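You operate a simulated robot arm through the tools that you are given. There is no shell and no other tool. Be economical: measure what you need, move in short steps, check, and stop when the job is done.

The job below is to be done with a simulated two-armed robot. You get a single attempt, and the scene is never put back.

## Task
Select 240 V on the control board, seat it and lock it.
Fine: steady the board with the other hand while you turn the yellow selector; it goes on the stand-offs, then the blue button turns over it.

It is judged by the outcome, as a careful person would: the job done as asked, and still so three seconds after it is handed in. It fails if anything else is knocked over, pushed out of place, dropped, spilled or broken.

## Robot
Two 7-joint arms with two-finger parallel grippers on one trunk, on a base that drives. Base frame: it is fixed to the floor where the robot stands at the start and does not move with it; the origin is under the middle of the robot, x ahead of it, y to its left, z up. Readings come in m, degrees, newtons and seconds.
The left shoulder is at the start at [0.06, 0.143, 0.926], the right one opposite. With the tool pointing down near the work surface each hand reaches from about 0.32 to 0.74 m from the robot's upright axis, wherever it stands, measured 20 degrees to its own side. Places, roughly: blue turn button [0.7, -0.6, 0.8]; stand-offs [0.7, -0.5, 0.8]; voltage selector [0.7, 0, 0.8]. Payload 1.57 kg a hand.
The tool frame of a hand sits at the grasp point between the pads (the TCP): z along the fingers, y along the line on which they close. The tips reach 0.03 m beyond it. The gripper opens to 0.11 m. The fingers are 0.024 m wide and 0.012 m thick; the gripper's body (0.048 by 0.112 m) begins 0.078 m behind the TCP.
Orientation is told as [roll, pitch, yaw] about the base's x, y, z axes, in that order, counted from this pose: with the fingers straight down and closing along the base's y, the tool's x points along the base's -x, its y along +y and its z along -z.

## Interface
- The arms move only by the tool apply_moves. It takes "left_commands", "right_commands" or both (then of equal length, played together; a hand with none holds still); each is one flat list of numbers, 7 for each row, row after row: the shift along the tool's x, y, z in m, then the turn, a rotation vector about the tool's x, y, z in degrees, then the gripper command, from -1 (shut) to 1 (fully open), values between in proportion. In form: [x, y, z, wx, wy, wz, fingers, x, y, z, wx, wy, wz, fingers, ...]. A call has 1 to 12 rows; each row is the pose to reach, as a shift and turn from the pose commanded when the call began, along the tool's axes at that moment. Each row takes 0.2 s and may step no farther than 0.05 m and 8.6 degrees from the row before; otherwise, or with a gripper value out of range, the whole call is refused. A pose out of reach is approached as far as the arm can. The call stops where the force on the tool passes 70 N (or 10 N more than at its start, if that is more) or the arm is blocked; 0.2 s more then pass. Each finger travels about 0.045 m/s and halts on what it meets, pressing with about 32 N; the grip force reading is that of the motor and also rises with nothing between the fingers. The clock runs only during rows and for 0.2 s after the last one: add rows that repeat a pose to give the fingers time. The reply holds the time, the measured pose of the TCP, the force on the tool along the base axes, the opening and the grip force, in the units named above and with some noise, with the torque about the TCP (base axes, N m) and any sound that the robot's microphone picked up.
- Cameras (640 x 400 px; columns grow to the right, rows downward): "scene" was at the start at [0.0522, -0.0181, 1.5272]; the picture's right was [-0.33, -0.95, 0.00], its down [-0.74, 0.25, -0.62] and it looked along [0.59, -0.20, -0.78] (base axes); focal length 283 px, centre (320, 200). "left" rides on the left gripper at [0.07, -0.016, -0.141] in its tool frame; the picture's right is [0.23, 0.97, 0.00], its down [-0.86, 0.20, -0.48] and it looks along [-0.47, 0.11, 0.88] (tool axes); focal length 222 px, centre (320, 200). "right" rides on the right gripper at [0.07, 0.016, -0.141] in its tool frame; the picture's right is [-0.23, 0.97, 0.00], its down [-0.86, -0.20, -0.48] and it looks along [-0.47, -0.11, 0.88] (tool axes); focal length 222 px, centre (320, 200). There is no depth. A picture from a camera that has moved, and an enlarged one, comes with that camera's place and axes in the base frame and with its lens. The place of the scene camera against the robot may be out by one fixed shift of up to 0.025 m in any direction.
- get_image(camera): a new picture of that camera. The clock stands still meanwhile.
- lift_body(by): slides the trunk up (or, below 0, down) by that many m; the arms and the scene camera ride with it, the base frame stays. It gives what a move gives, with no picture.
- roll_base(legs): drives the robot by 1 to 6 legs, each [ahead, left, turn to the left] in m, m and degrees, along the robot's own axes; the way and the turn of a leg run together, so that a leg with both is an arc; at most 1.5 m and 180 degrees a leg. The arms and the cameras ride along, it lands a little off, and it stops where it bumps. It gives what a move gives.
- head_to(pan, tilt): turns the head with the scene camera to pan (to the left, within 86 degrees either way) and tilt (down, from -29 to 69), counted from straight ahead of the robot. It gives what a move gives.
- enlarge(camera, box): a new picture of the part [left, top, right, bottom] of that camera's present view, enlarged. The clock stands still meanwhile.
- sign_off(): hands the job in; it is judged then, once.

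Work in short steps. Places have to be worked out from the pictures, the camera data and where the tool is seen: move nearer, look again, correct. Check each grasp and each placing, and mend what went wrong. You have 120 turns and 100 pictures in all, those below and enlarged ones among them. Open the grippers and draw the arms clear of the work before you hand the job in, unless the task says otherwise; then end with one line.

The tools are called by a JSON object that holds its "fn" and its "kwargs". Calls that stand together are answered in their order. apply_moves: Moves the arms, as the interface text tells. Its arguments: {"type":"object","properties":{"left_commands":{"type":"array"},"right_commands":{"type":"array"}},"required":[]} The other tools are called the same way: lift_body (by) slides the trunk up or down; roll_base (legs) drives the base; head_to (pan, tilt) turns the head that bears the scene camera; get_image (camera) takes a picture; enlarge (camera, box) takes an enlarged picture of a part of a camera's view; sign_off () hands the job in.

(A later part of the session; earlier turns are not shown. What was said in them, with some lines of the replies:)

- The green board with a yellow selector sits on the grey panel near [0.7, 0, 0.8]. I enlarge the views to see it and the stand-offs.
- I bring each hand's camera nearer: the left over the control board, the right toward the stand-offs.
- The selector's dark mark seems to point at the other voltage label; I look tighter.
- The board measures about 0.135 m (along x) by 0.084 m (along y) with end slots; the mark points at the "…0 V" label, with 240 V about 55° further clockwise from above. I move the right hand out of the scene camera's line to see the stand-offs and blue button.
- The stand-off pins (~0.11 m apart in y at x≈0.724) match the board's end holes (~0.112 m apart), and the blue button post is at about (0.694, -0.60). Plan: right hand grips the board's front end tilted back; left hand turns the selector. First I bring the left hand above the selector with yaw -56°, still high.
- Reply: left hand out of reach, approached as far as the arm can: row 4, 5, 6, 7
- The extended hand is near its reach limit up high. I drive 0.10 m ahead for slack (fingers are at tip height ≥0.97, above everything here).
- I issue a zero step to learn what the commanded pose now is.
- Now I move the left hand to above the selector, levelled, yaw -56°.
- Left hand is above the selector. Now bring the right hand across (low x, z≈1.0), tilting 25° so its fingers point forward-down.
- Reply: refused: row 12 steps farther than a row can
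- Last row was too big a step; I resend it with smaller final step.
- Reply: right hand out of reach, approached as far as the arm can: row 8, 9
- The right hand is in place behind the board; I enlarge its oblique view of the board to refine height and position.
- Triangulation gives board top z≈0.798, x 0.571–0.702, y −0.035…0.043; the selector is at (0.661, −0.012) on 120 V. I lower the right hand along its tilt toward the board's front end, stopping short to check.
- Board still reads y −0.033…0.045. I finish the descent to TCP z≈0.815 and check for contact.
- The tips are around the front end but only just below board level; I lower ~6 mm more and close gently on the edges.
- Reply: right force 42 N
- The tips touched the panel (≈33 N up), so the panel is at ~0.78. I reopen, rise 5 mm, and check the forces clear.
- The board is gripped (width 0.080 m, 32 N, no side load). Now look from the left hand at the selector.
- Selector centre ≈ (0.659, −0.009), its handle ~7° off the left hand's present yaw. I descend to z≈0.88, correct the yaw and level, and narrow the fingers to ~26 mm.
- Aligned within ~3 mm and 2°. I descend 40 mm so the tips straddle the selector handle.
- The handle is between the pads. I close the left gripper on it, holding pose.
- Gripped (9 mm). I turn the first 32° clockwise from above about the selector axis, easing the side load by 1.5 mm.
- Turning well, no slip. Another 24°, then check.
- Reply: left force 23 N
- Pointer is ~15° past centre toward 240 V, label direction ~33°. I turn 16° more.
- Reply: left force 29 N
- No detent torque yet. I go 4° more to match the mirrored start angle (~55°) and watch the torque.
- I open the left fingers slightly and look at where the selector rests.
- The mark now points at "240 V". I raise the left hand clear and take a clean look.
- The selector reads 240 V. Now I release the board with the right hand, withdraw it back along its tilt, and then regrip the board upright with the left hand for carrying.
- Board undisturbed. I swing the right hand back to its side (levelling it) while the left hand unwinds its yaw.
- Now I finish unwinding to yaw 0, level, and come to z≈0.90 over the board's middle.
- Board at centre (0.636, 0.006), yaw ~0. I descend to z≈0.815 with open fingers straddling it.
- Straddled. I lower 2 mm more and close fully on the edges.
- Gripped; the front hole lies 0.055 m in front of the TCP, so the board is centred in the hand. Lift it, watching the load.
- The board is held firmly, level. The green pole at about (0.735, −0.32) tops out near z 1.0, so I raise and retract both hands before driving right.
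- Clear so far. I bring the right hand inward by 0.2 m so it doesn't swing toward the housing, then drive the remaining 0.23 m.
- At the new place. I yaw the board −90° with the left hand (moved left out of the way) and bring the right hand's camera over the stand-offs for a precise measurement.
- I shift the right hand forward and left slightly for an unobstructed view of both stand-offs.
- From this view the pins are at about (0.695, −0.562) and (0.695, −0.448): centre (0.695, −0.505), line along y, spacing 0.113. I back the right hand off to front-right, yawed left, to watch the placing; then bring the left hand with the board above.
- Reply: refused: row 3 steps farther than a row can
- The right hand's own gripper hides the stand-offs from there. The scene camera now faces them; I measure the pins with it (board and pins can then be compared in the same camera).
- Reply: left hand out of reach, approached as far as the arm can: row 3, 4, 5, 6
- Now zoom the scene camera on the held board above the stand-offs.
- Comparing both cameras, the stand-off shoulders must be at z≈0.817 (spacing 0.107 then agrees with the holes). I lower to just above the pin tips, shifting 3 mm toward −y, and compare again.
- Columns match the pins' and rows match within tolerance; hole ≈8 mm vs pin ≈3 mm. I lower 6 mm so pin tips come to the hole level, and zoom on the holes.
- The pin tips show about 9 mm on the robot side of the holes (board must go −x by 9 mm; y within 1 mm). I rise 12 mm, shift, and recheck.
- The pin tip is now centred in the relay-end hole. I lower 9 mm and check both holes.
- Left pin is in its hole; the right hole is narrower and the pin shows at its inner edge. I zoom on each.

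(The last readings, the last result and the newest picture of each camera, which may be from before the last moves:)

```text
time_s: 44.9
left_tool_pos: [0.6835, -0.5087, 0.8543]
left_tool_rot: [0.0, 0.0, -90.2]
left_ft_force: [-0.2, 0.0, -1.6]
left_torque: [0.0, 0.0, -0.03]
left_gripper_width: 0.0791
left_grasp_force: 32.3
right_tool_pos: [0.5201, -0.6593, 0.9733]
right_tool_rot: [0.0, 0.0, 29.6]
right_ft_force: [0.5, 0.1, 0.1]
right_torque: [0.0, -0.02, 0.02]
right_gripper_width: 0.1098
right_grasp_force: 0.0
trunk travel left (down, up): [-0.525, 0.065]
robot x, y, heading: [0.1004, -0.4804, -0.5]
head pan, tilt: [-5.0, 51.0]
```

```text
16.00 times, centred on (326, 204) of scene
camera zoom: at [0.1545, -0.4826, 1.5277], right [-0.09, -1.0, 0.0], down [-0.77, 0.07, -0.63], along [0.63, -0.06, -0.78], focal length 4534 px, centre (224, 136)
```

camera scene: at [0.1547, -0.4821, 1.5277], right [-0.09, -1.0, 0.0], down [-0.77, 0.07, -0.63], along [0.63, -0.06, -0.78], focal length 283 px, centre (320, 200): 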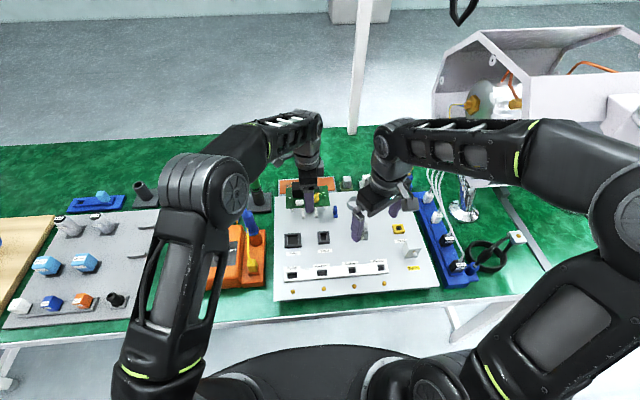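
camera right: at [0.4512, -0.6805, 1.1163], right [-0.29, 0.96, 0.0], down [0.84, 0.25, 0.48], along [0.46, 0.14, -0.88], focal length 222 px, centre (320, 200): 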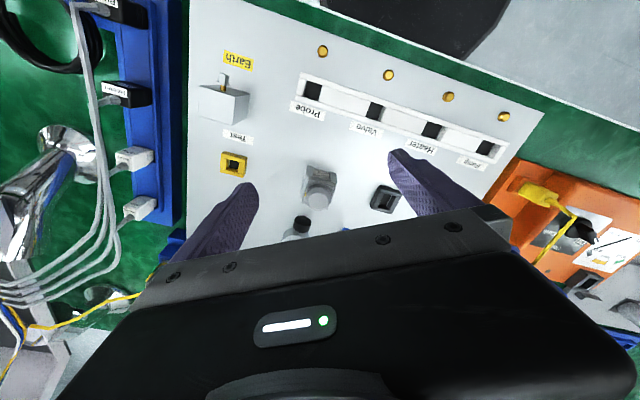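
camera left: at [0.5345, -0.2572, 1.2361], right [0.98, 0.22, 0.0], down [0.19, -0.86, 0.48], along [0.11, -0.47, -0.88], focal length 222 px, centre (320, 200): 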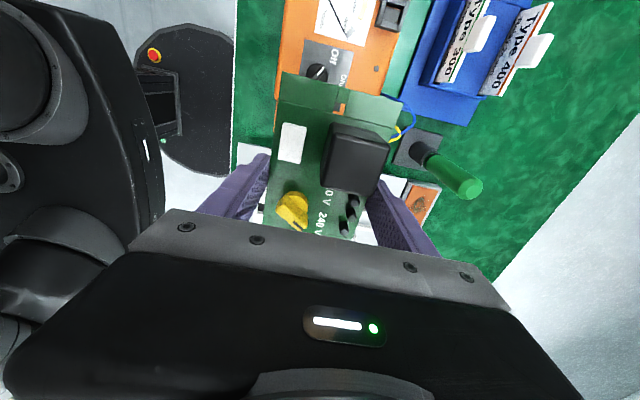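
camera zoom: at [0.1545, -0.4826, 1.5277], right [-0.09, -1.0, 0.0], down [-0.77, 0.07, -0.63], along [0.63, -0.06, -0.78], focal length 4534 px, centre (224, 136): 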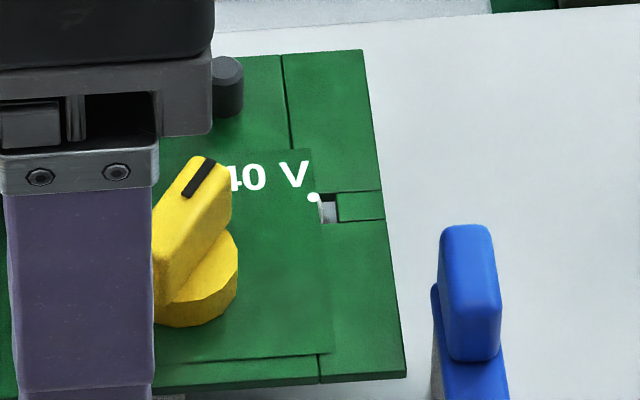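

A printed label overlays part of the right hole; both pins are actually inside their holes (board needs ~1 mm toward +y). I shift 1 mm and lower 6 mm.

{"fn": "apply_moves", "kwargs": {"left_commands": [0.001, 0, 0.002, 0, 0, 0, 0, 0.001, 0, 0.004, 0, 0, 0, 0, 0.001, 0, 0.006, 0, 0, 0, 0]}}

{"fn": "enlarge", "kwargs": {"camera": "scene", "box": [285, 190, 335, 220]}}

```text
time_s: 45.7
left_tool_pos: [0.6834, -0.5079, 0.8511]
left_tool_rot: [0.1, -0.1, -90.4]
left_ft_force: [0.0, 1.3, 4.9]
left_torque: [0.0, 0.07, 0.05]
left_gripper_width: 0.0793
left_grasp_force: 32.3
right_tool_pos: [0.5203, -0.6598, 0.9742]
right_tool_rot: [0.0, 0.0, 29.7]
right_ft_force: [0.8, -0.3, -0.2]
right_torque: [-0.02, -0.02, 0.02]
right_gripper_width: 0.1099
right_grasp_force: 0.1
trunk travel left (down, up): [-0.525, 0.065]
robot x, y, heading: [0.0951, -0.4815, -0.3]
head pan, tilt: [-5.0, 51.0]
```

```text
12.80 times, centred on (310, 205) of scene
camera zoom: at [0.1539, -0.4825, 1.5278], right [-0.09, -1.0, 0.0], down [-0.77, 0.07, -0.63], along [0.63, -0.06, -0.78], focal length 3627 px, centre (448, 136)
```

zoom: 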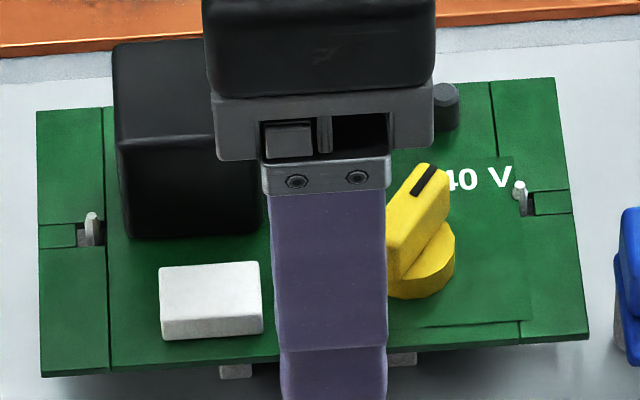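

Both pins are through; first contact at ~5 N. I press 3 mm further to seat it.

{"fn": "apply_moves", "kwargs": {"left_commands": [0, 0, 0.0015, 0, 0, 0, 0, 0, 0, 0.003, 0, 0, 0, 0]}}

{"fn": "enlarge", "kwargs": {"camera": "scene", "box": [285, 190, 335, 220]}}

```text
time_s: 46.3
left_tool_pos: [0.682, -0.5089, 0.8471]
left_tool_rot: [0.1, 0.1, -90.2]
left_ft_force: [-2.6, 0.7, 5.7]
left_torque: [0.0, 0.05, -0.03]
left_gripper_width: 0.0792
left_grasp_force: 31.3
right_tool_pos: [0.5203, -0.6593, 0.9734]
right_tool_rot: [0.0, -0.1, 29.7]
right_ft_force: [0.6, -0.6, -0.1]
right_torque: [-0.01, 0.0, 0.03]
right_gripper_width: 0.1099
right_grasp_force: 0.0
trunk travel left (down, up): [-0.525, 0.065]
robot x, y, heading: [0.0951, -0.4826, -0.3]
head pan, tilt: [-5.0, 51.0]
```

```text
12.80 times, centred on (310, 205) of scene
camera zoom: at [0.1536, -0.4824, 1.5277], right [-0.09, -1.0, 0.0], down [-0.77, 0.07, -0.63], along [0.63, -0.06, -0.78], focal length 3627 px, centre (448, 136)
```

zoom: 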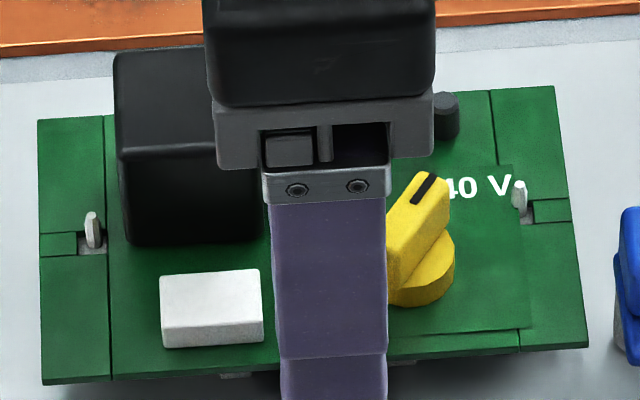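

Still moving down with light friction; I continue 4 mm.

{"fn": "apply_moves", "kwargs": {"left_commands": [0, 0, 0.002, 0, 0, 0, 0, 0, 0, 0.004, 0, 0, 0, 0]}}

{"fn": "enlarge", "kwargs": {"camera": "scene", "box": [285, 190, 335, 220]}}

```text
time_s: 46.9
left_tool_pos: [0.684, -0.5087, 0.8468]
left_tool_rot: [0.3, -0.1, -90.4]
left_ft_force: [-6.9, 3.8, 23.8]
left_torque: [0.36, 0.3, 0.02]
left_gripper_width: 0.0794
left_grasp_force: 31.8
right_tool_pos: [0.5177, -0.6594, 0.9758]
right_tool_rot: [-0.1, -0.2, 29.7]
right_ft_force: [1.0, 0.5, 0.5]
right_torque: [0.02, 0.01, 0.02]
right_gripper_width: 0.11
right_grasp_force: 0.0
trunk travel left (down, up): [-0.525, 0.065]
robot x, y, heading: [0.0981, -0.4845, -0.4]
head pan, tilt: [-5.0, 51.0]
```

```text
12.80 times, centred on (310, 205) of scene
camera zoom: at [0.1513, -0.4821, 1.5282], right [-0.09, -1.0, 0.0], down [-0.77, 0.07, -0.63], along [0.63, -0.06, -0.78], focal length 3627 px, centre (448, 136)
```

zoom: 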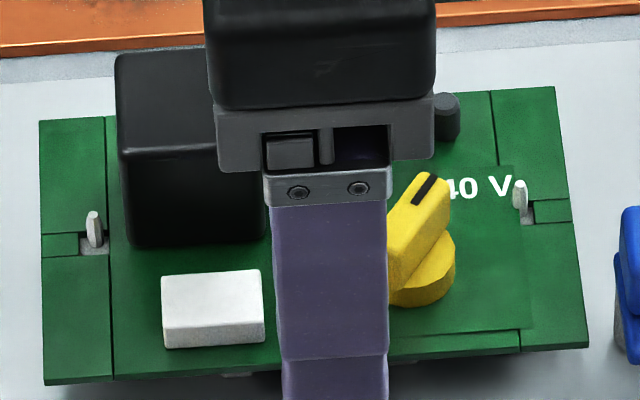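

It bottoms at 24 N: seated. I relieve the pressure, open the left gripper, and rise straight up.

{"fn": "apply_moves", "kwargs": {"left_commands": [0, 0, -0.003, 0, 0, 0, 0.3, 0, 0, -0.003, 0, 0, 0, 0.6, 0, 0, -0.003, 0, 0, 0, 1, 0, 0, -0.003, 0, 0, 0, 1, 0, 0, -0.02, 0, 0, 0, 1, 0, 0, -0.06, 0, 0, 0, 1, 0, 0, -0.1, 0, 0, 0, 1, 0, 0, -0.14, 0, 0, 0, 1]}}

{"fn": "enlarge", "kwargs": {"camera": "scene", "box": [280, 180, 350, 225]}}

```text
time_s: 48.7
left_tool_pos: [0.6847, -0.5089, 0.9852]
left_tool_rot: [0.1, 0.0, -90.2]
left_ft_force: [0.1, 0.1, -0.4]
left_torque: [-0.01, -0.02, 0.01]
left_gripper_width: 0.11
left_grasp_force: 0.1
right_tool_pos: [0.52, -0.6592, 0.9742]
right_tool_rot: [-0.1, 0.0, 29.6]
right_ft_force: [0.4, -0.4, 0.4]
right_torque: [0.05, -0.01, 0.03]
right_gripper_width: 0.1098
right_grasp_force: 0.0
trunk travel left (down, up): [-0.525, 0.065]
robot x, y, heading: [0.099, -0.4784, -0.4]
head pan, tilt: [-5.0, 51.0]
```

```text
8.89 times, centred on (315, 202) of scene
camera zoom: at [0.154, -0.4826, 1.5277], right [-0.09, -1.0, 0.0], down [-0.77, 0.07, -0.63], along [0.63, -0.06, -0.78], focal length 2519 px, centre (364, 178)
```

zoom: 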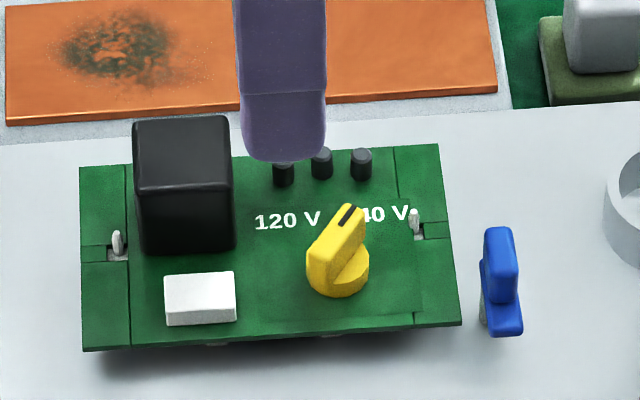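

Seated on both pins with 240 V selected. Now move the left hand away to the left and bring the right hand above the blue button.

{"fn": "apply_moves", "kwargs": {"left_commands": [0.02, 0, -0.03, 0, 0, 0, 1, 0.06, -0.02, -0.05, 0, 0, 0, 1, 0.1, -0.04, -0.07, 0, 0, 0, 1, 0.14, -0.06, -0.08, 0, 0, 0, 1, 0.18, -0.09, -0.09, 0, 0, 0, 1]}}

{"fn": "apply_moves", "kwargs": {"right_commands": [-0.03, 0, 0, 0, 0, 6, 1, -0.06, -0.01, 0, 0, 0, 12, 1, -0.09, -0.01, 0, 0, 0, 18, 1, -0.12, -0.01, 0, 0, 0, 24, 1, -0.155, -0.01, 0, 0, 0, 29.7, 1, -0.155, -0.01, 0, 0, 0, 29.7, 1]}}

{"fn": "get_image", "kwargs": {"camera": "right"}}

```text
refused: row 5 steps farther than a row can; nothing moved
```

```text
time_s: 49.9
left_tool_pos: [0.6936, -0.4945, 0.9832]
left_tool_rot: [1.1, 0.6, -88.6]
left_ft_force: [3.9, 5.6, -0.7]
left_torque: [-0.49, 0.36, -0.12]
left_gripper_width: 0.1102
left_grasp_force: 0.1
right_tool_pos: [0.6523, -0.5906, 0.9734]
right_tool_rot: [-0.3, 1.1, 1.2]
right_ft_force: [-5.3, -7.0, 0.5]
right_torque: [0.58, -0.43, 0.27]
right_gripper_width: 0.1055
right_grasp_force: 0.0
trunk travel left (down, up): [-0.525, 0.065]
robot x, y, heading: [0.0962, -0.4836, -0.1]
head pan, tilt: [-5.0, 51.0]
stopped in row 6 (left hand): the force on the tool passed its limit at 86 N (the readings are from after the stop); the commanded pose is now the measured one
```

```text
28 pictures are left
camera right: at [0.5841, -0.5752, 1.1177], right [0.21, 0.98, -0.01], down [0.87, -0.18, 0.46], along [0.45, -0.1, -0.89], focal length 222 px, centre (320, 200)
```

right: 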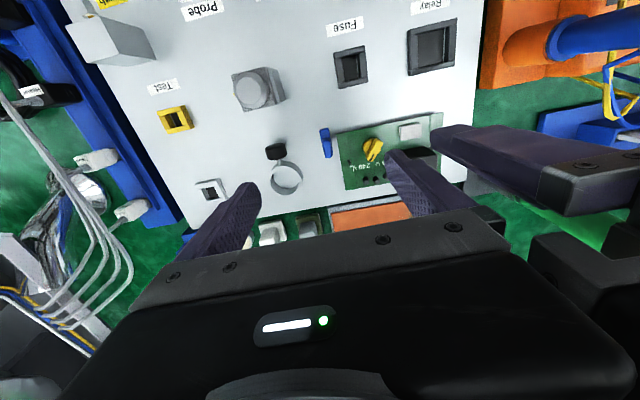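

The left move had been refused (too large a step), so the hands brushed each other in mid-air; nothing on the table was touched. I now move the left hand away with valid steps.

{"fn": "apply_moves", "kwargs": {"left_commands": [0.03, 0, 0, 0, 0, 0, 1, 0.07, 0, -0.02, 0, 0, 0, 1, 0.11, -0.01, -0.04, 0, 0, 0, 1, 0.14, -0.04, -0.06, 0, 0, 0, 1, 0.17, -0.07, -0.08, 0, 0, 0, 1]}}

{"fn": "enlarge", "kwargs": {"camera": "right", "box": [270, 90, 450, 210]}}

```text
time_s: 51.1
left_tool_pos: [0.6184, -0.3318, 1.0652]
left_tool_rot: [1.2, 0.5, -88.8]
left_ft_force: [-0.7, -0.1, -0.1]
left_torque: [-0.01, -0.02, -0.01]
left_gripper_width: 0.1101
left_grasp_force: 0.1
right_tool_pos: [0.652, -0.5891, 0.9751]
right_tool_rot: [-0.4, 1.0, 1.2]
right_ft_force: [-1.0, 0.4, 0.0]
right_torque: [0.04, 0.02, 0.01]
right_gripper_width: 0.11
right_grasp_force: 0.1
trunk travel left (down, up): [-0.525, 0.065]
robot x, y, heading: [0.0997, -0.4827, -0.2]
head pan, tilt: [-5.0, 51.0]
```

```text
3.33 times, centred on (360, 150) of right
camera zoom: at [0.5834, -0.5745, 1.1182], right [0.21, 0.98, -0.01], down [0.87, -0.18, 0.47], along [0.45, -0.1, -0.89], focal length 740 px, centre (187, 367)
```

zoom: 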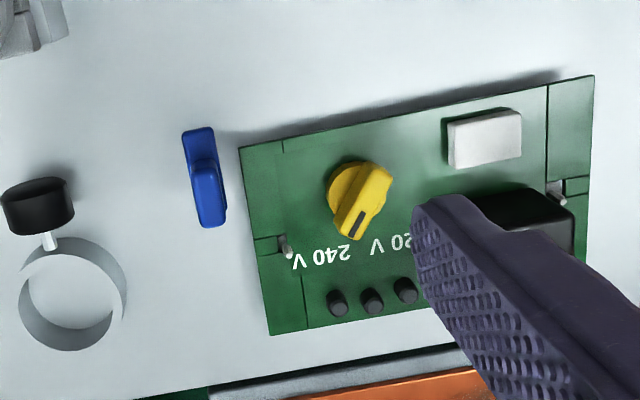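

I zoom on the blue button from the scene camera to find its axis and lever.

{"fn": "enlarge", "kwargs": {"camera": "scene", "box": [320, 195, 348, 220]}}

{"fn": "enlarge", "kwargs": {"camera": "right", "box": [310, 120, 350, 165]}}

```text
16.00 times, centred on (334, 208) of scene
camera zoom: at [0.1533, -0.482, 1.5277], right [-0.09, -1.0, 0.0], down [-0.77, 0.07, -0.63], along [0.63, -0.06, -0.78], focal length 4534 px, centre (96, 80)
```

zoom: 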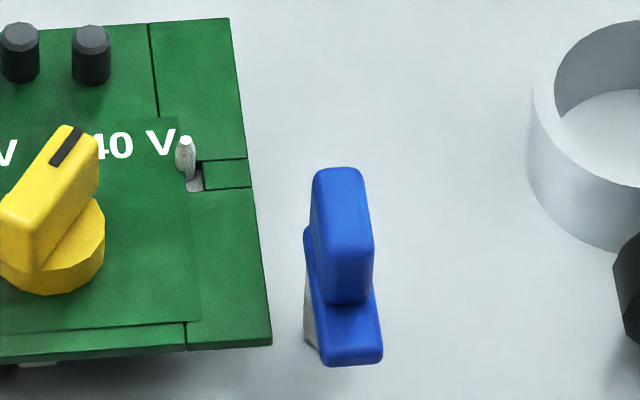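

```text
8.89 times, centred on (330, 142) of right
camera zoom: at [0.5834, -0.5745, 1.1182], right [0.21, 0.98, -0.01], down [0.87, -0.18, 0.47], along [0.45, -0.1, -0.89], focal length 1974 px, centre (231, 711)
```

zoom: 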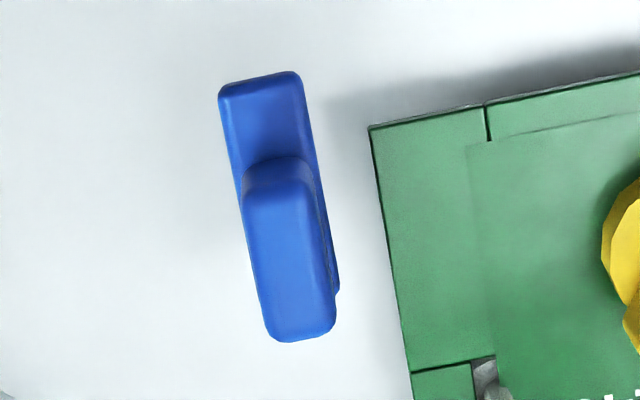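

The lever lies along −x with its post near the far end (axis ≈ (0.655, −0.580)), plate top z≈0.837, wing top z≈0.87. It must swing 90° clockwise (from above) over the board. I lower the right hand over the wing with fingers opened to 45 mm.

{"fn": "apply_moves", "kwargs": {"right_commands": [0, 0.004, 0.01, -0.4, -1, 0.6, 0.4, 0.001, 0.0085, 0.03, -0.4, -1, 0.6, 0, 0.001, 0.0085, 0.05, -0.4, -1, 0.6, -0.18, 0.001, 0.0085, 0.05, -0.4, -1, 0.6, -0.18, 0.001, 0.0085, 0.05, -0.4, -1, 0.6, -0.18]}}

{"fn": "enlarge", "kwargs": {"camera": "right", "box": [250, 100, 410, 220]}}

{"fn": "enlarge", "kwargs": {"camera": "scene", "box": [310, 170, 360, 220]}}

```text
time_s: 52.3
left_tool_pos: [0.62, -0.3326, 1.0639]
left_tool_rot: [1.1, 0.7, -88.6]
left_ft_force: [0.6, 1.2, -0.5]
left_torque: [-0.01, -0.01, 0.02]
left_gripper_width: 0.1099
left_grasp_force: 0.0
right_tool_pos: [0.6504, -0.5822, 0.9228]
right_tool_rot: [0.2, 0.1, 0.5]
right_ft_force: [-0.5, -0.1, 0.1]
right_torque: [0.02, -0.01, 0.01]
right_gripper_width: 0.0449
right_grasp_force: 0.0
trunk travel left (down, up): [-0.525, 0.065]
robot x, y, heading: [0.096, -0.4802, -0.2]
head pan, tilt: [-5.0, 51.0]
```

```text
3.33 times, centred on (330, 160) of right
camera zoom: at [0.5798, -0.5674, 1.0667], right [0.22, 0.98, 0.0], down [0.86, -0.19, 0.48], along [0.47, -0.1, -0.88], focal length 740 px, centre (287, 333)
```

zoom: 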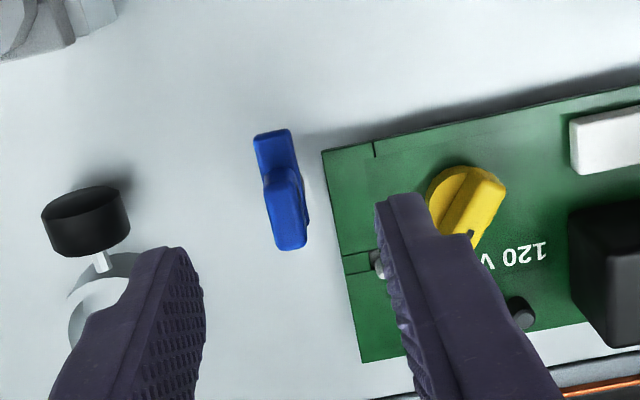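

```text
8.00 times, centred on (335, 195) of scene
camera zoom: at [0.1544, -0.4825, 1.5277], right [-0.09, -1.0, 0.0], down [-0.77, 0.07, -0.63], along [0.63, -0.06, -0.78], focal length 2267 px, centre (200, 240)
```

zoom: 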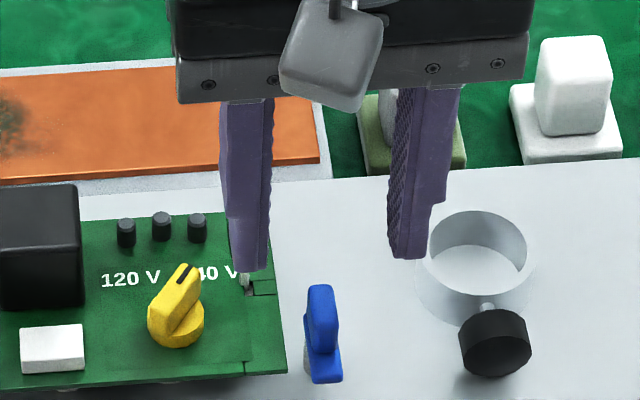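

Wing centre ≈ (0.647, −0.583), between the fingers. I descend to z≈0.877 so the tips stay above the plate and board.

{"fn": "apply_moves", "kwargs": {"right_commands": [0.002, -0.0005, 0.015, 0, 0, 0, -0.18, 0.002, -0.0005, 0.03, 0, 0, 0, -0.18, 0.002, -0.0005, 0.045, 0, 0, 0, -0.18]}}

{"fn": "enlarge", "kwargs": {"camera": "right", "box": [250, 100, 410, 220]}}

{"fn": "enlarge", "kwargs": {"camera": "scene", "box": [310, 180, 360, 220]}}

```text
time_s: 53.1
left_tool_pos: [0.62, -0.3312, 1.0644]
left_tool_rot: [1.2, 0.5, -88.6]
left_ft_force: [-1.1, 0.1, -0.3]
left_torque: [0.0, 0.0, -0.01]
left_gripper_width: 0.11
left_grasp_force: 0.1
right_tool_pos: [0.6495, -0.5817, 0.8783]
right_tool_rot: [0.2, 0.0, 0.6]
right_ft_force: [1.2, -0.3, -0.4]
right_torque: [0.0, -0.02, -0.03]
right_gripper_width: 0.0455
right_grasp_force: 0.0
trunk travel left (down, up): [-0.525, 0.065]
robot x, y, heading: [0.0973, -0.4824, -0.2]
head pan, tilt: [-5.0, 51.0]
```

```text
3.33 times, centred on (330, 160) of right
camera zoom: at [0.5785, -0.568, 1.0213], right [0.22, 0.98, 0.0], down [0.86, -0.19, 0.48], along [0.47, -0.1, -0.88], focal length 740 px, centre (287, 333)
```

zoom: 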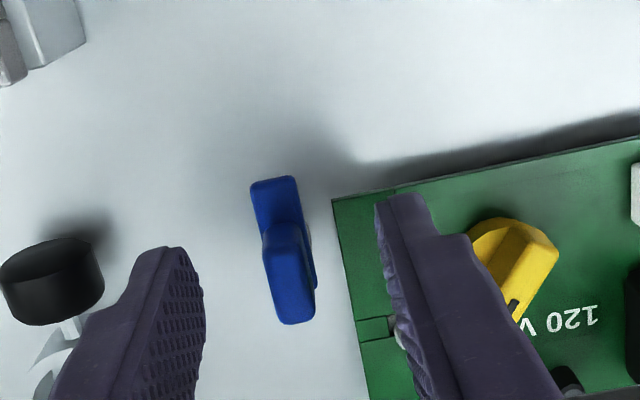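

```text
10.00 times, centred on (335, 200) of scene
camera zoom: at [0.1546, -0.4826, 1.5277], right [-0.09, -1.0, 0.0], down [-0.77, 0.07, -0.63], along [0.63, -0.06, -0.78], focal length 2834 px, centre (170, 200)
```

zoom: 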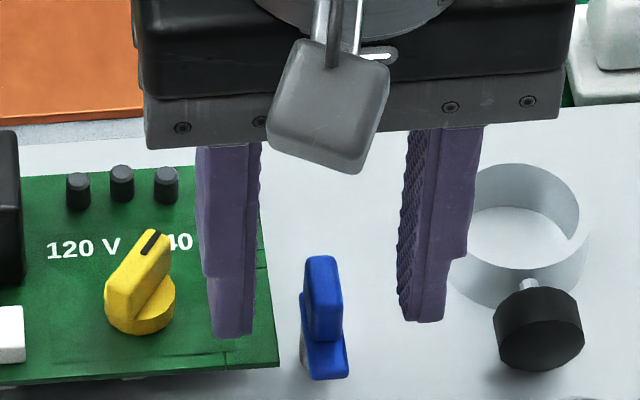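

Tips sit ~9 mm above the lever plate, straddling the wing. I close the right gripper on the wing.

{"fn": "apply_moves", "kwargs": {"right_commands": [0, -0.001, 0.002, 0, 0, 0, -0.4, 0, -0.001, 0.002, 0, 0, 0, -0.7, 0, -0.001, 0.002, 0, 0, 0, -1, 0, -0.001, 0.002, 0, 0, 0, -1, 0, -0.001, 0.002, 0, 0, 0, -1]}}

{"fn": "enlarge", "kwargs": {"camera": "scene", "box": [310, 180, 360, 220]}}

```text
time_s: 54.3
left_tool_pos: [0.6199, -0.3322, 1.0662]
left_tool_rot: [1.1, 0.5, -88.7]
left_ft_force: [0.9, 0.3, -0.3]
left_torque: [0.05, 0.0, 0.0]
left_gripper_width: 0.1102
left_grasp_force: 0.1
right_tool_pos: [0.6484, -0.583, 0.8757]
right_tool_rot: [0.2, 0.0, 0.5]
right_ft_force: [0.0, 1.4, -0.2]
right_torque: [-0.09, -0.22, -0.18]
right_gripper_width: 0.0101
right_grasp_force: 28.5
trunk travel left (down, up): [-0.525, 0.065]
robot x, y, heading: [0.0999, -0.4803, -0.2]
head pan, tilt: [-5.0, 51.0]
```

```text
10.00 times, centred on (335, 200) of scene
camera zoom: at [0.1543, -0.4824, 1.5277], right [-0.09, -1.0, 0.0], down [-0.77, 0.07, -0.63], along [0.63, -0.06, -0.78], focal length 2834 px, centre (170, 200)
```

zoom: 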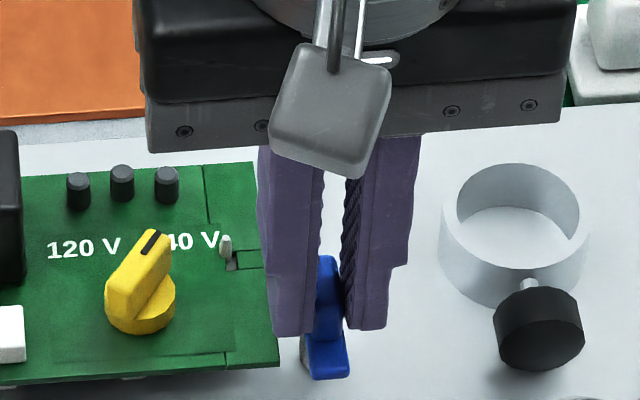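

Gripped (10 mm). I turn 24° clockwise first, following a small arc about the post.

{"fn": "apply_moves", "kwargs": {"right_commands": [0, 0.0008, 0, 0, 0, 8, -1, 0, 0.0015, 0, 0, 0, 16, -1, 0, 0.002, 0, 0, 0, 24, -1]}}

{"fn": "enlarge", "kwargs": {"camera": "right", "box": [250, 100, 410, 220]}}

```text
time_s: 55.1
left_tool_pos: [0.6215, -0.3326, 1.0651]
left_tool_rot: [1.0, 0.5, -88.5]
left_ft_force: [-0.5, 0.1, -0.5]
left_torque: [-0.04, -0.01, 0.0]
left_gripper_width: 0.11
left_grasp_force: 0.0
right_tool_pos: [0.6489, -0.5796, 0.8774]
right_tool_rot: [0.2, 0.1, -23.5]
right_ft_force: [0.4, 3.9, -5.4]
right_torque: [-0.26, -0.55, 0.0]
right_gripper_width: 0.01
right_grasp_force: 28.0
trunk travel left (down, up): [-0.525, 0.065]
robot x, y, heading: [0.0987, -0.4817, -0.3]
head pan, tilt: [-5.0, 51.0]
```

```text
3.33 times, centred on (330, 160) of right
camera zoom: at [0.5913, -0.5381, 1.0201], right [0.6, 0.8, 0.0], down [0.7, -0.53, 0.48], along [0.38, -0.28, -0.88], focal length 740 px, centre (287, 333)
```

zoom: 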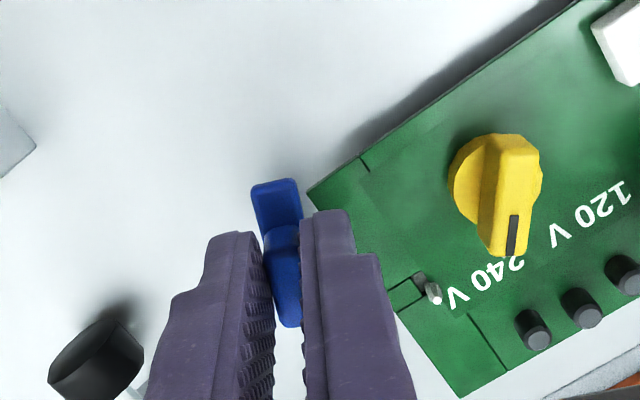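

Turning cleanly with low force. Another 32°.

{"fn": "apply_moves", "kwargs": {"right_commands": [0, 0.001, 0, 0, 0, 8, -1, 0, 0.002, 0, 0, 0, 16, -1, 0, 0.0028, 0, 0, 0, 24, -1, 0, 0.0035, 0, 0, 0, 32, -1]}}

{"fn": "enlarge", "kwargs": {"camera": "right", "box": [250, 100, 410, 220]}}

```text
time_s: 56.1
left_tool_pos: [0.6209, -0.3321, 1.0645]
left_tool_rot: [1.0, 0.6, -88.7]
left_ft_force: [-0.5, 0.7, 0.6]
left_torque: [-0.03, 0.02, 0.0]
left_gripper_width: 0.1101
left_grasp_force: 0.0
right_tool_pos: [0.6514, -0.5767, 0.8773]
right_tool_rot: [0.2, 0.1, -55.5]
right_ft_force: [11.0, 4.0, -8.9]
right_torque: [-0.11, -0.28, 0.08]
right_gripper_width: 0.0099
right_grasp_force: 28.4
trunk travel left (down, up): [-0.525, 0.065]
robot x, y, heading: [0.096, -0.4826, -0.1]
head pan, tilt: [-5.0, 51.0]
```

```text
3.33 times, centred on (330, 160) of right
camera zoom: at [0.625, -0.511, 1.0201], right [0.93, 0.36, 0.0], down [0.32, -0.82, 0.48], along [0.18, -0.44, -0.88], focal length 740 px, centre (287, 333)
```

zoom: 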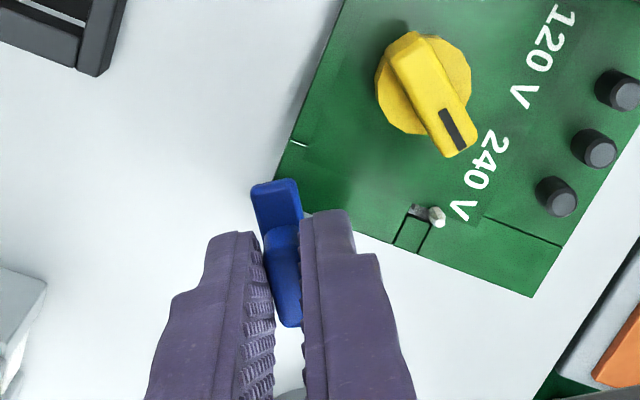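

The lever is starting over the board's edge, with the hand pushed slightly +x; I follow the arc and turn the last 34°.

{"fn": "apply_moves", "kwargs": {"right_commands": [0, 0.0015, 0, 0, 0, 8.5, -1, 0, 0.0027, 0, 0, 0, 17, -1, -0.0003, 0.0037, 0, 0, 0, 25.5, -1, -0.0006, 0.0044, 0, 0, 0, 34, -1]}}

{"fn": "enlarge", "kwargs": {"camera": "right", "box": [250, 100, 410, 220]}}

{"fn": "enlarge", "kwargs": {"camera": "scene", "box": [285, 180, 350, 225]}}

```text
time_s: 57.1
left_tool_pos: [0.6218, -0.3326, 1.0639]
left_tool_rot: [1.1, 0.5, -88.8]
left_ft_force: [-0.4, -0.4, -0.5]
left_torque: [0.01, -0.01, -0.01]
left_gripper_width: 0.1104
left_grasp_force: 0.1
right_tool_pos: [0.6557, -0.5753, 0.878]
right_tool_rot: [0.1, 0.2, -89.6]
right_ft_force: [16.3, -0.8, 5.7]
right_torque: [-0.58, -0.3, 0.13]
right_gripper_width: 0.01
right_grasp_force: 28.2
trunk travel left (down, up): [-0.525, 0.065]
robot x, y, heading: [0.0986, -0.4818, -0.3]
head pan, tilt: [-5.0, 51.0]
```

```text
3.33 times, centred on (330, 160) of right
camera zoom: at [0.6708, -0.5065, 1.0202], right [0.98, -0.22, 0.0], down [-0.19, -0.86, 0.48], along [-0.1, -0.46, -0.88], focal length 740 px, centre (287, 333)
```

zoom: 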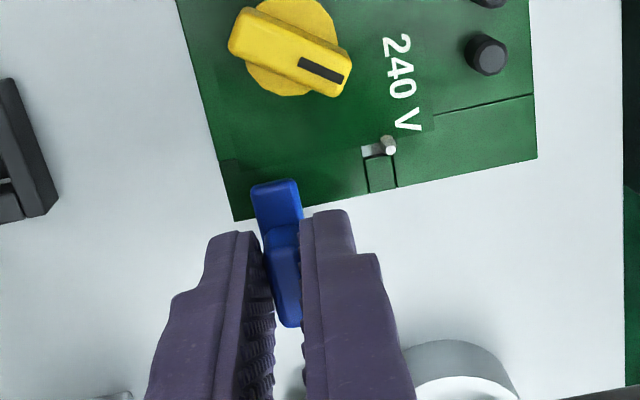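

```text
8.89 times, centred on (318, 202) of scene
camera zoom: at [0.1559, -0.4826, 1.5278], right [-0.09, -1.0, 0.0], down [-0.77, 0.07, -0.63], along [0.63, -0.06, -0.78], focal length 2519 px, centre (342, 178)
```

zoom: 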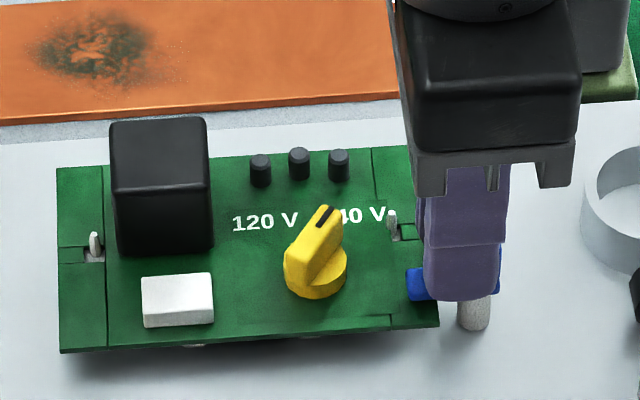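

The lever now lies over the board's edge. I open the right fingers modestly and rise straight up.

{"fn": "apply_moves", "kwargs": {"right_commands": [0, 0.001, 0, 0, 0, 0, -0.8, 0, 0.001, 0, 0, 0, 0, -0.55, 0, 0.001, 0, 0, 0, 0, -0.55, 0, 0.001, -0.03, 0, 0, 0, -0.55, 0, 0.001, -0.07, 0, 0, 0, -0.3, 0, 0.001, -0.11, 0, 0, 0, 0, 0, 0.001, -0.15, 0, 0, 0, 0.3]}}

{"fn": "enlarge", "kwargs": {"camera": "scene", "box": [285, 180, 350, 225]}}

{"fn": "enlarge", "kwargs": {"camera": "right", "box": [260, 60, 420, 210]}}

```text
time_s: 58.7
left_tool_pos: [0.6196, -0.3307, 1.0648]
left_tool_rot: [1.1, 0.5, -88.6]
left_ft_force: [0.4, 0.1, -0.5]
left_torque: [-0.02, 0.01, 0.03]
left_gripper_width: 0.1101
left_grasp_force: 0.1
right_tool_pos: [0.6529, -0.5782, 1.0279]
right_tool_rot: [0.1, 0.1, -89.3]
right_ft_force: [0.1, -0.1, 0.0]
right_torque: [-0.03, -0.04, 0.04]
right_gripper_width: 0.0713
right_grasp_force: 0.1
trunk travel left (down, up): [-0.525, 0.065]
robot x, y, heading: [0.1013, -0.4831, -0.2]
head pan, tilt: [-5.0, 51.0]
```

```text
8.89 times, centred on (318, 202) of scene
camera zoom: at [0.154, -0.4825, 1.5277], right [-0.09, -1.0, 0.0], down [-0.77, 0.07, -0.63], along [0.63, -0.06, -0.78], focal length 2519 px, centre (342, 178)
```

zoom: 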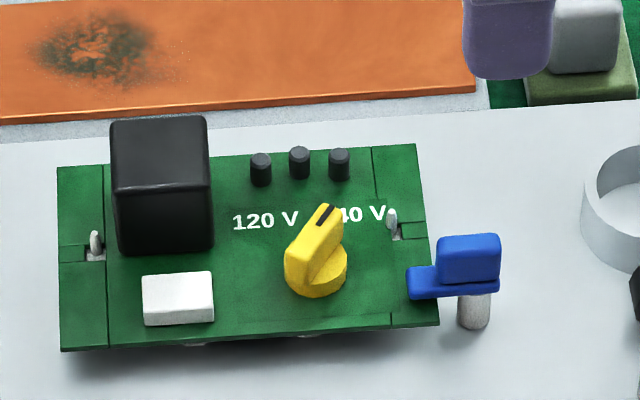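

```text
2.67 times, centred on (340, 135) of right
camera zoom: at [0.6685, -0.5095, 1.17], right [0.98, -0.22, 0.0], down [-0.19, -0.86, 0.48], along [-0.1, -0.47, -0.88], focal length 592 px, centre (267, 373)
```

zoom: 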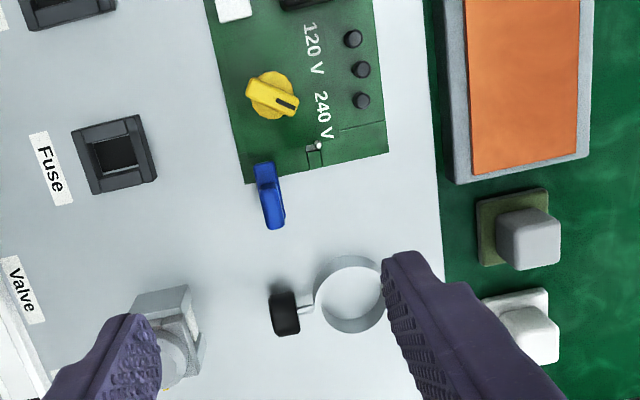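

The lever locks over the board, pins are through, and the mark points at 240 V. I draw both arms back and take a last look.

{"fn": "apply_moves", "kwargs": {"right_commands": [0, -0.03, -0.02, 0, 0, 0, 0.6, -0.02, -0.07, -0.03, 0, 0, 0, 1, -0.04, -0.11, -0.03, 0, 0, 0, 1, -0.06, -0.15, -0.03, 0, 0, 0, 1, -0.08, -0.19, -0.03, 0, 0, 0, 1], "left_commands": [0, -0.03, 0, 0, 0, 0, 1, 0, -0.06, 0, 0, 0, 0, 1, 0, -0.09, 0, 0, 0, 0, 1, 0, -0.12, 0, 0, 0, 0, 1, 0, -0.15, 0, 0, 0, 0, 1]}}

{"fn": "get_image", "kwargs": {"camera": "scene"}}

{"fn": "enlarge", "kwargs": {"camera": "scene", "box": [285, 180, 350, 225]}}

```text
time_s: 59.9
left_tool_pos: [0.4679, -0.331, 1.0614]
left_tool_rot: [1.1, 0.6, -88.7]
left_ft_force: [-1.0, 0.3, 0.3]
left_torque: [0.01, -0.01, 0.03]
left_gripper_width: 0.11
left_grasp_force: 0.2
right_tool_pos: [0.4672, -0.6625, 1.0565]
right_tool_rot: [0.1, 0.1, -89.5]
right_ft_force: [-0.4, -0.4, 0.0]
right_torque: [-0.01, -0.05, 0.02]
right_gripper_width: 0.11
right_grasp_force: 0.1
trunk travel left (down, up): [-0.525, 0.065]
robot x, y, heading: [0.097, -0.4829, -0.4]
head pan, tilt: [-5.0, 51.0]
```

```text
13 pictures are left
camera scene: at [0.1523, -0.4831, 1.5278], right [-0.09, -1.0, 0.0], down [-0.77, 0.07, -0.63], along [0.63, -0.06, -0.78], focal length 283 px, centre (320, 200)
```

scene: 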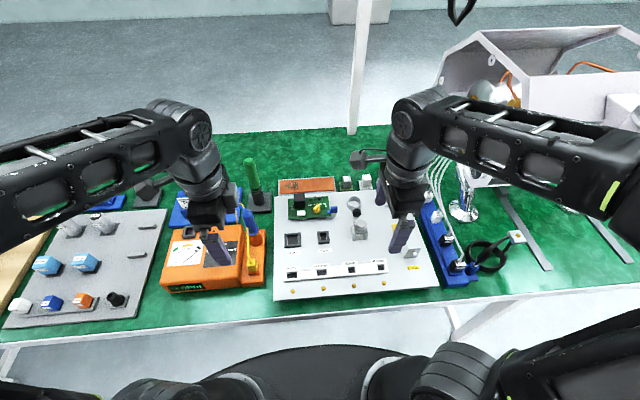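

```text
8.89 times, centred on (318, 202) of scene
camera zoom: at [0.1523, -0.4831, 1.5278], right [-0.09, -1.0, 0.0], down [-0.77, 0.07, -0.63], along [0.63, -0.06, -0.78], focal length 2519 px, centre (342, 178)
```

zoom: 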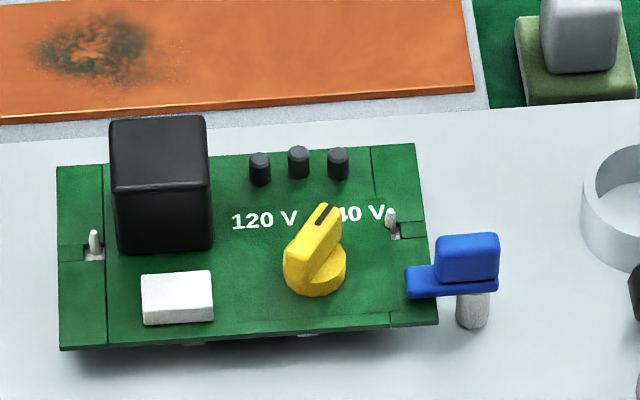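

Everything is in place: 240 V selected, board seated on both pins, blue lever over it, arms clear. I hand it in.

{"fn": "sign_off", "kwargs": {}}

```text
The job is handed in.
```

The selector is set to 240 V, the board is seated on both stand-offs, and the blue button is turned over its edge to lock it. The two hands brushed each other once in mid-air; the pictures afterwards show nothing on the table disturbed.
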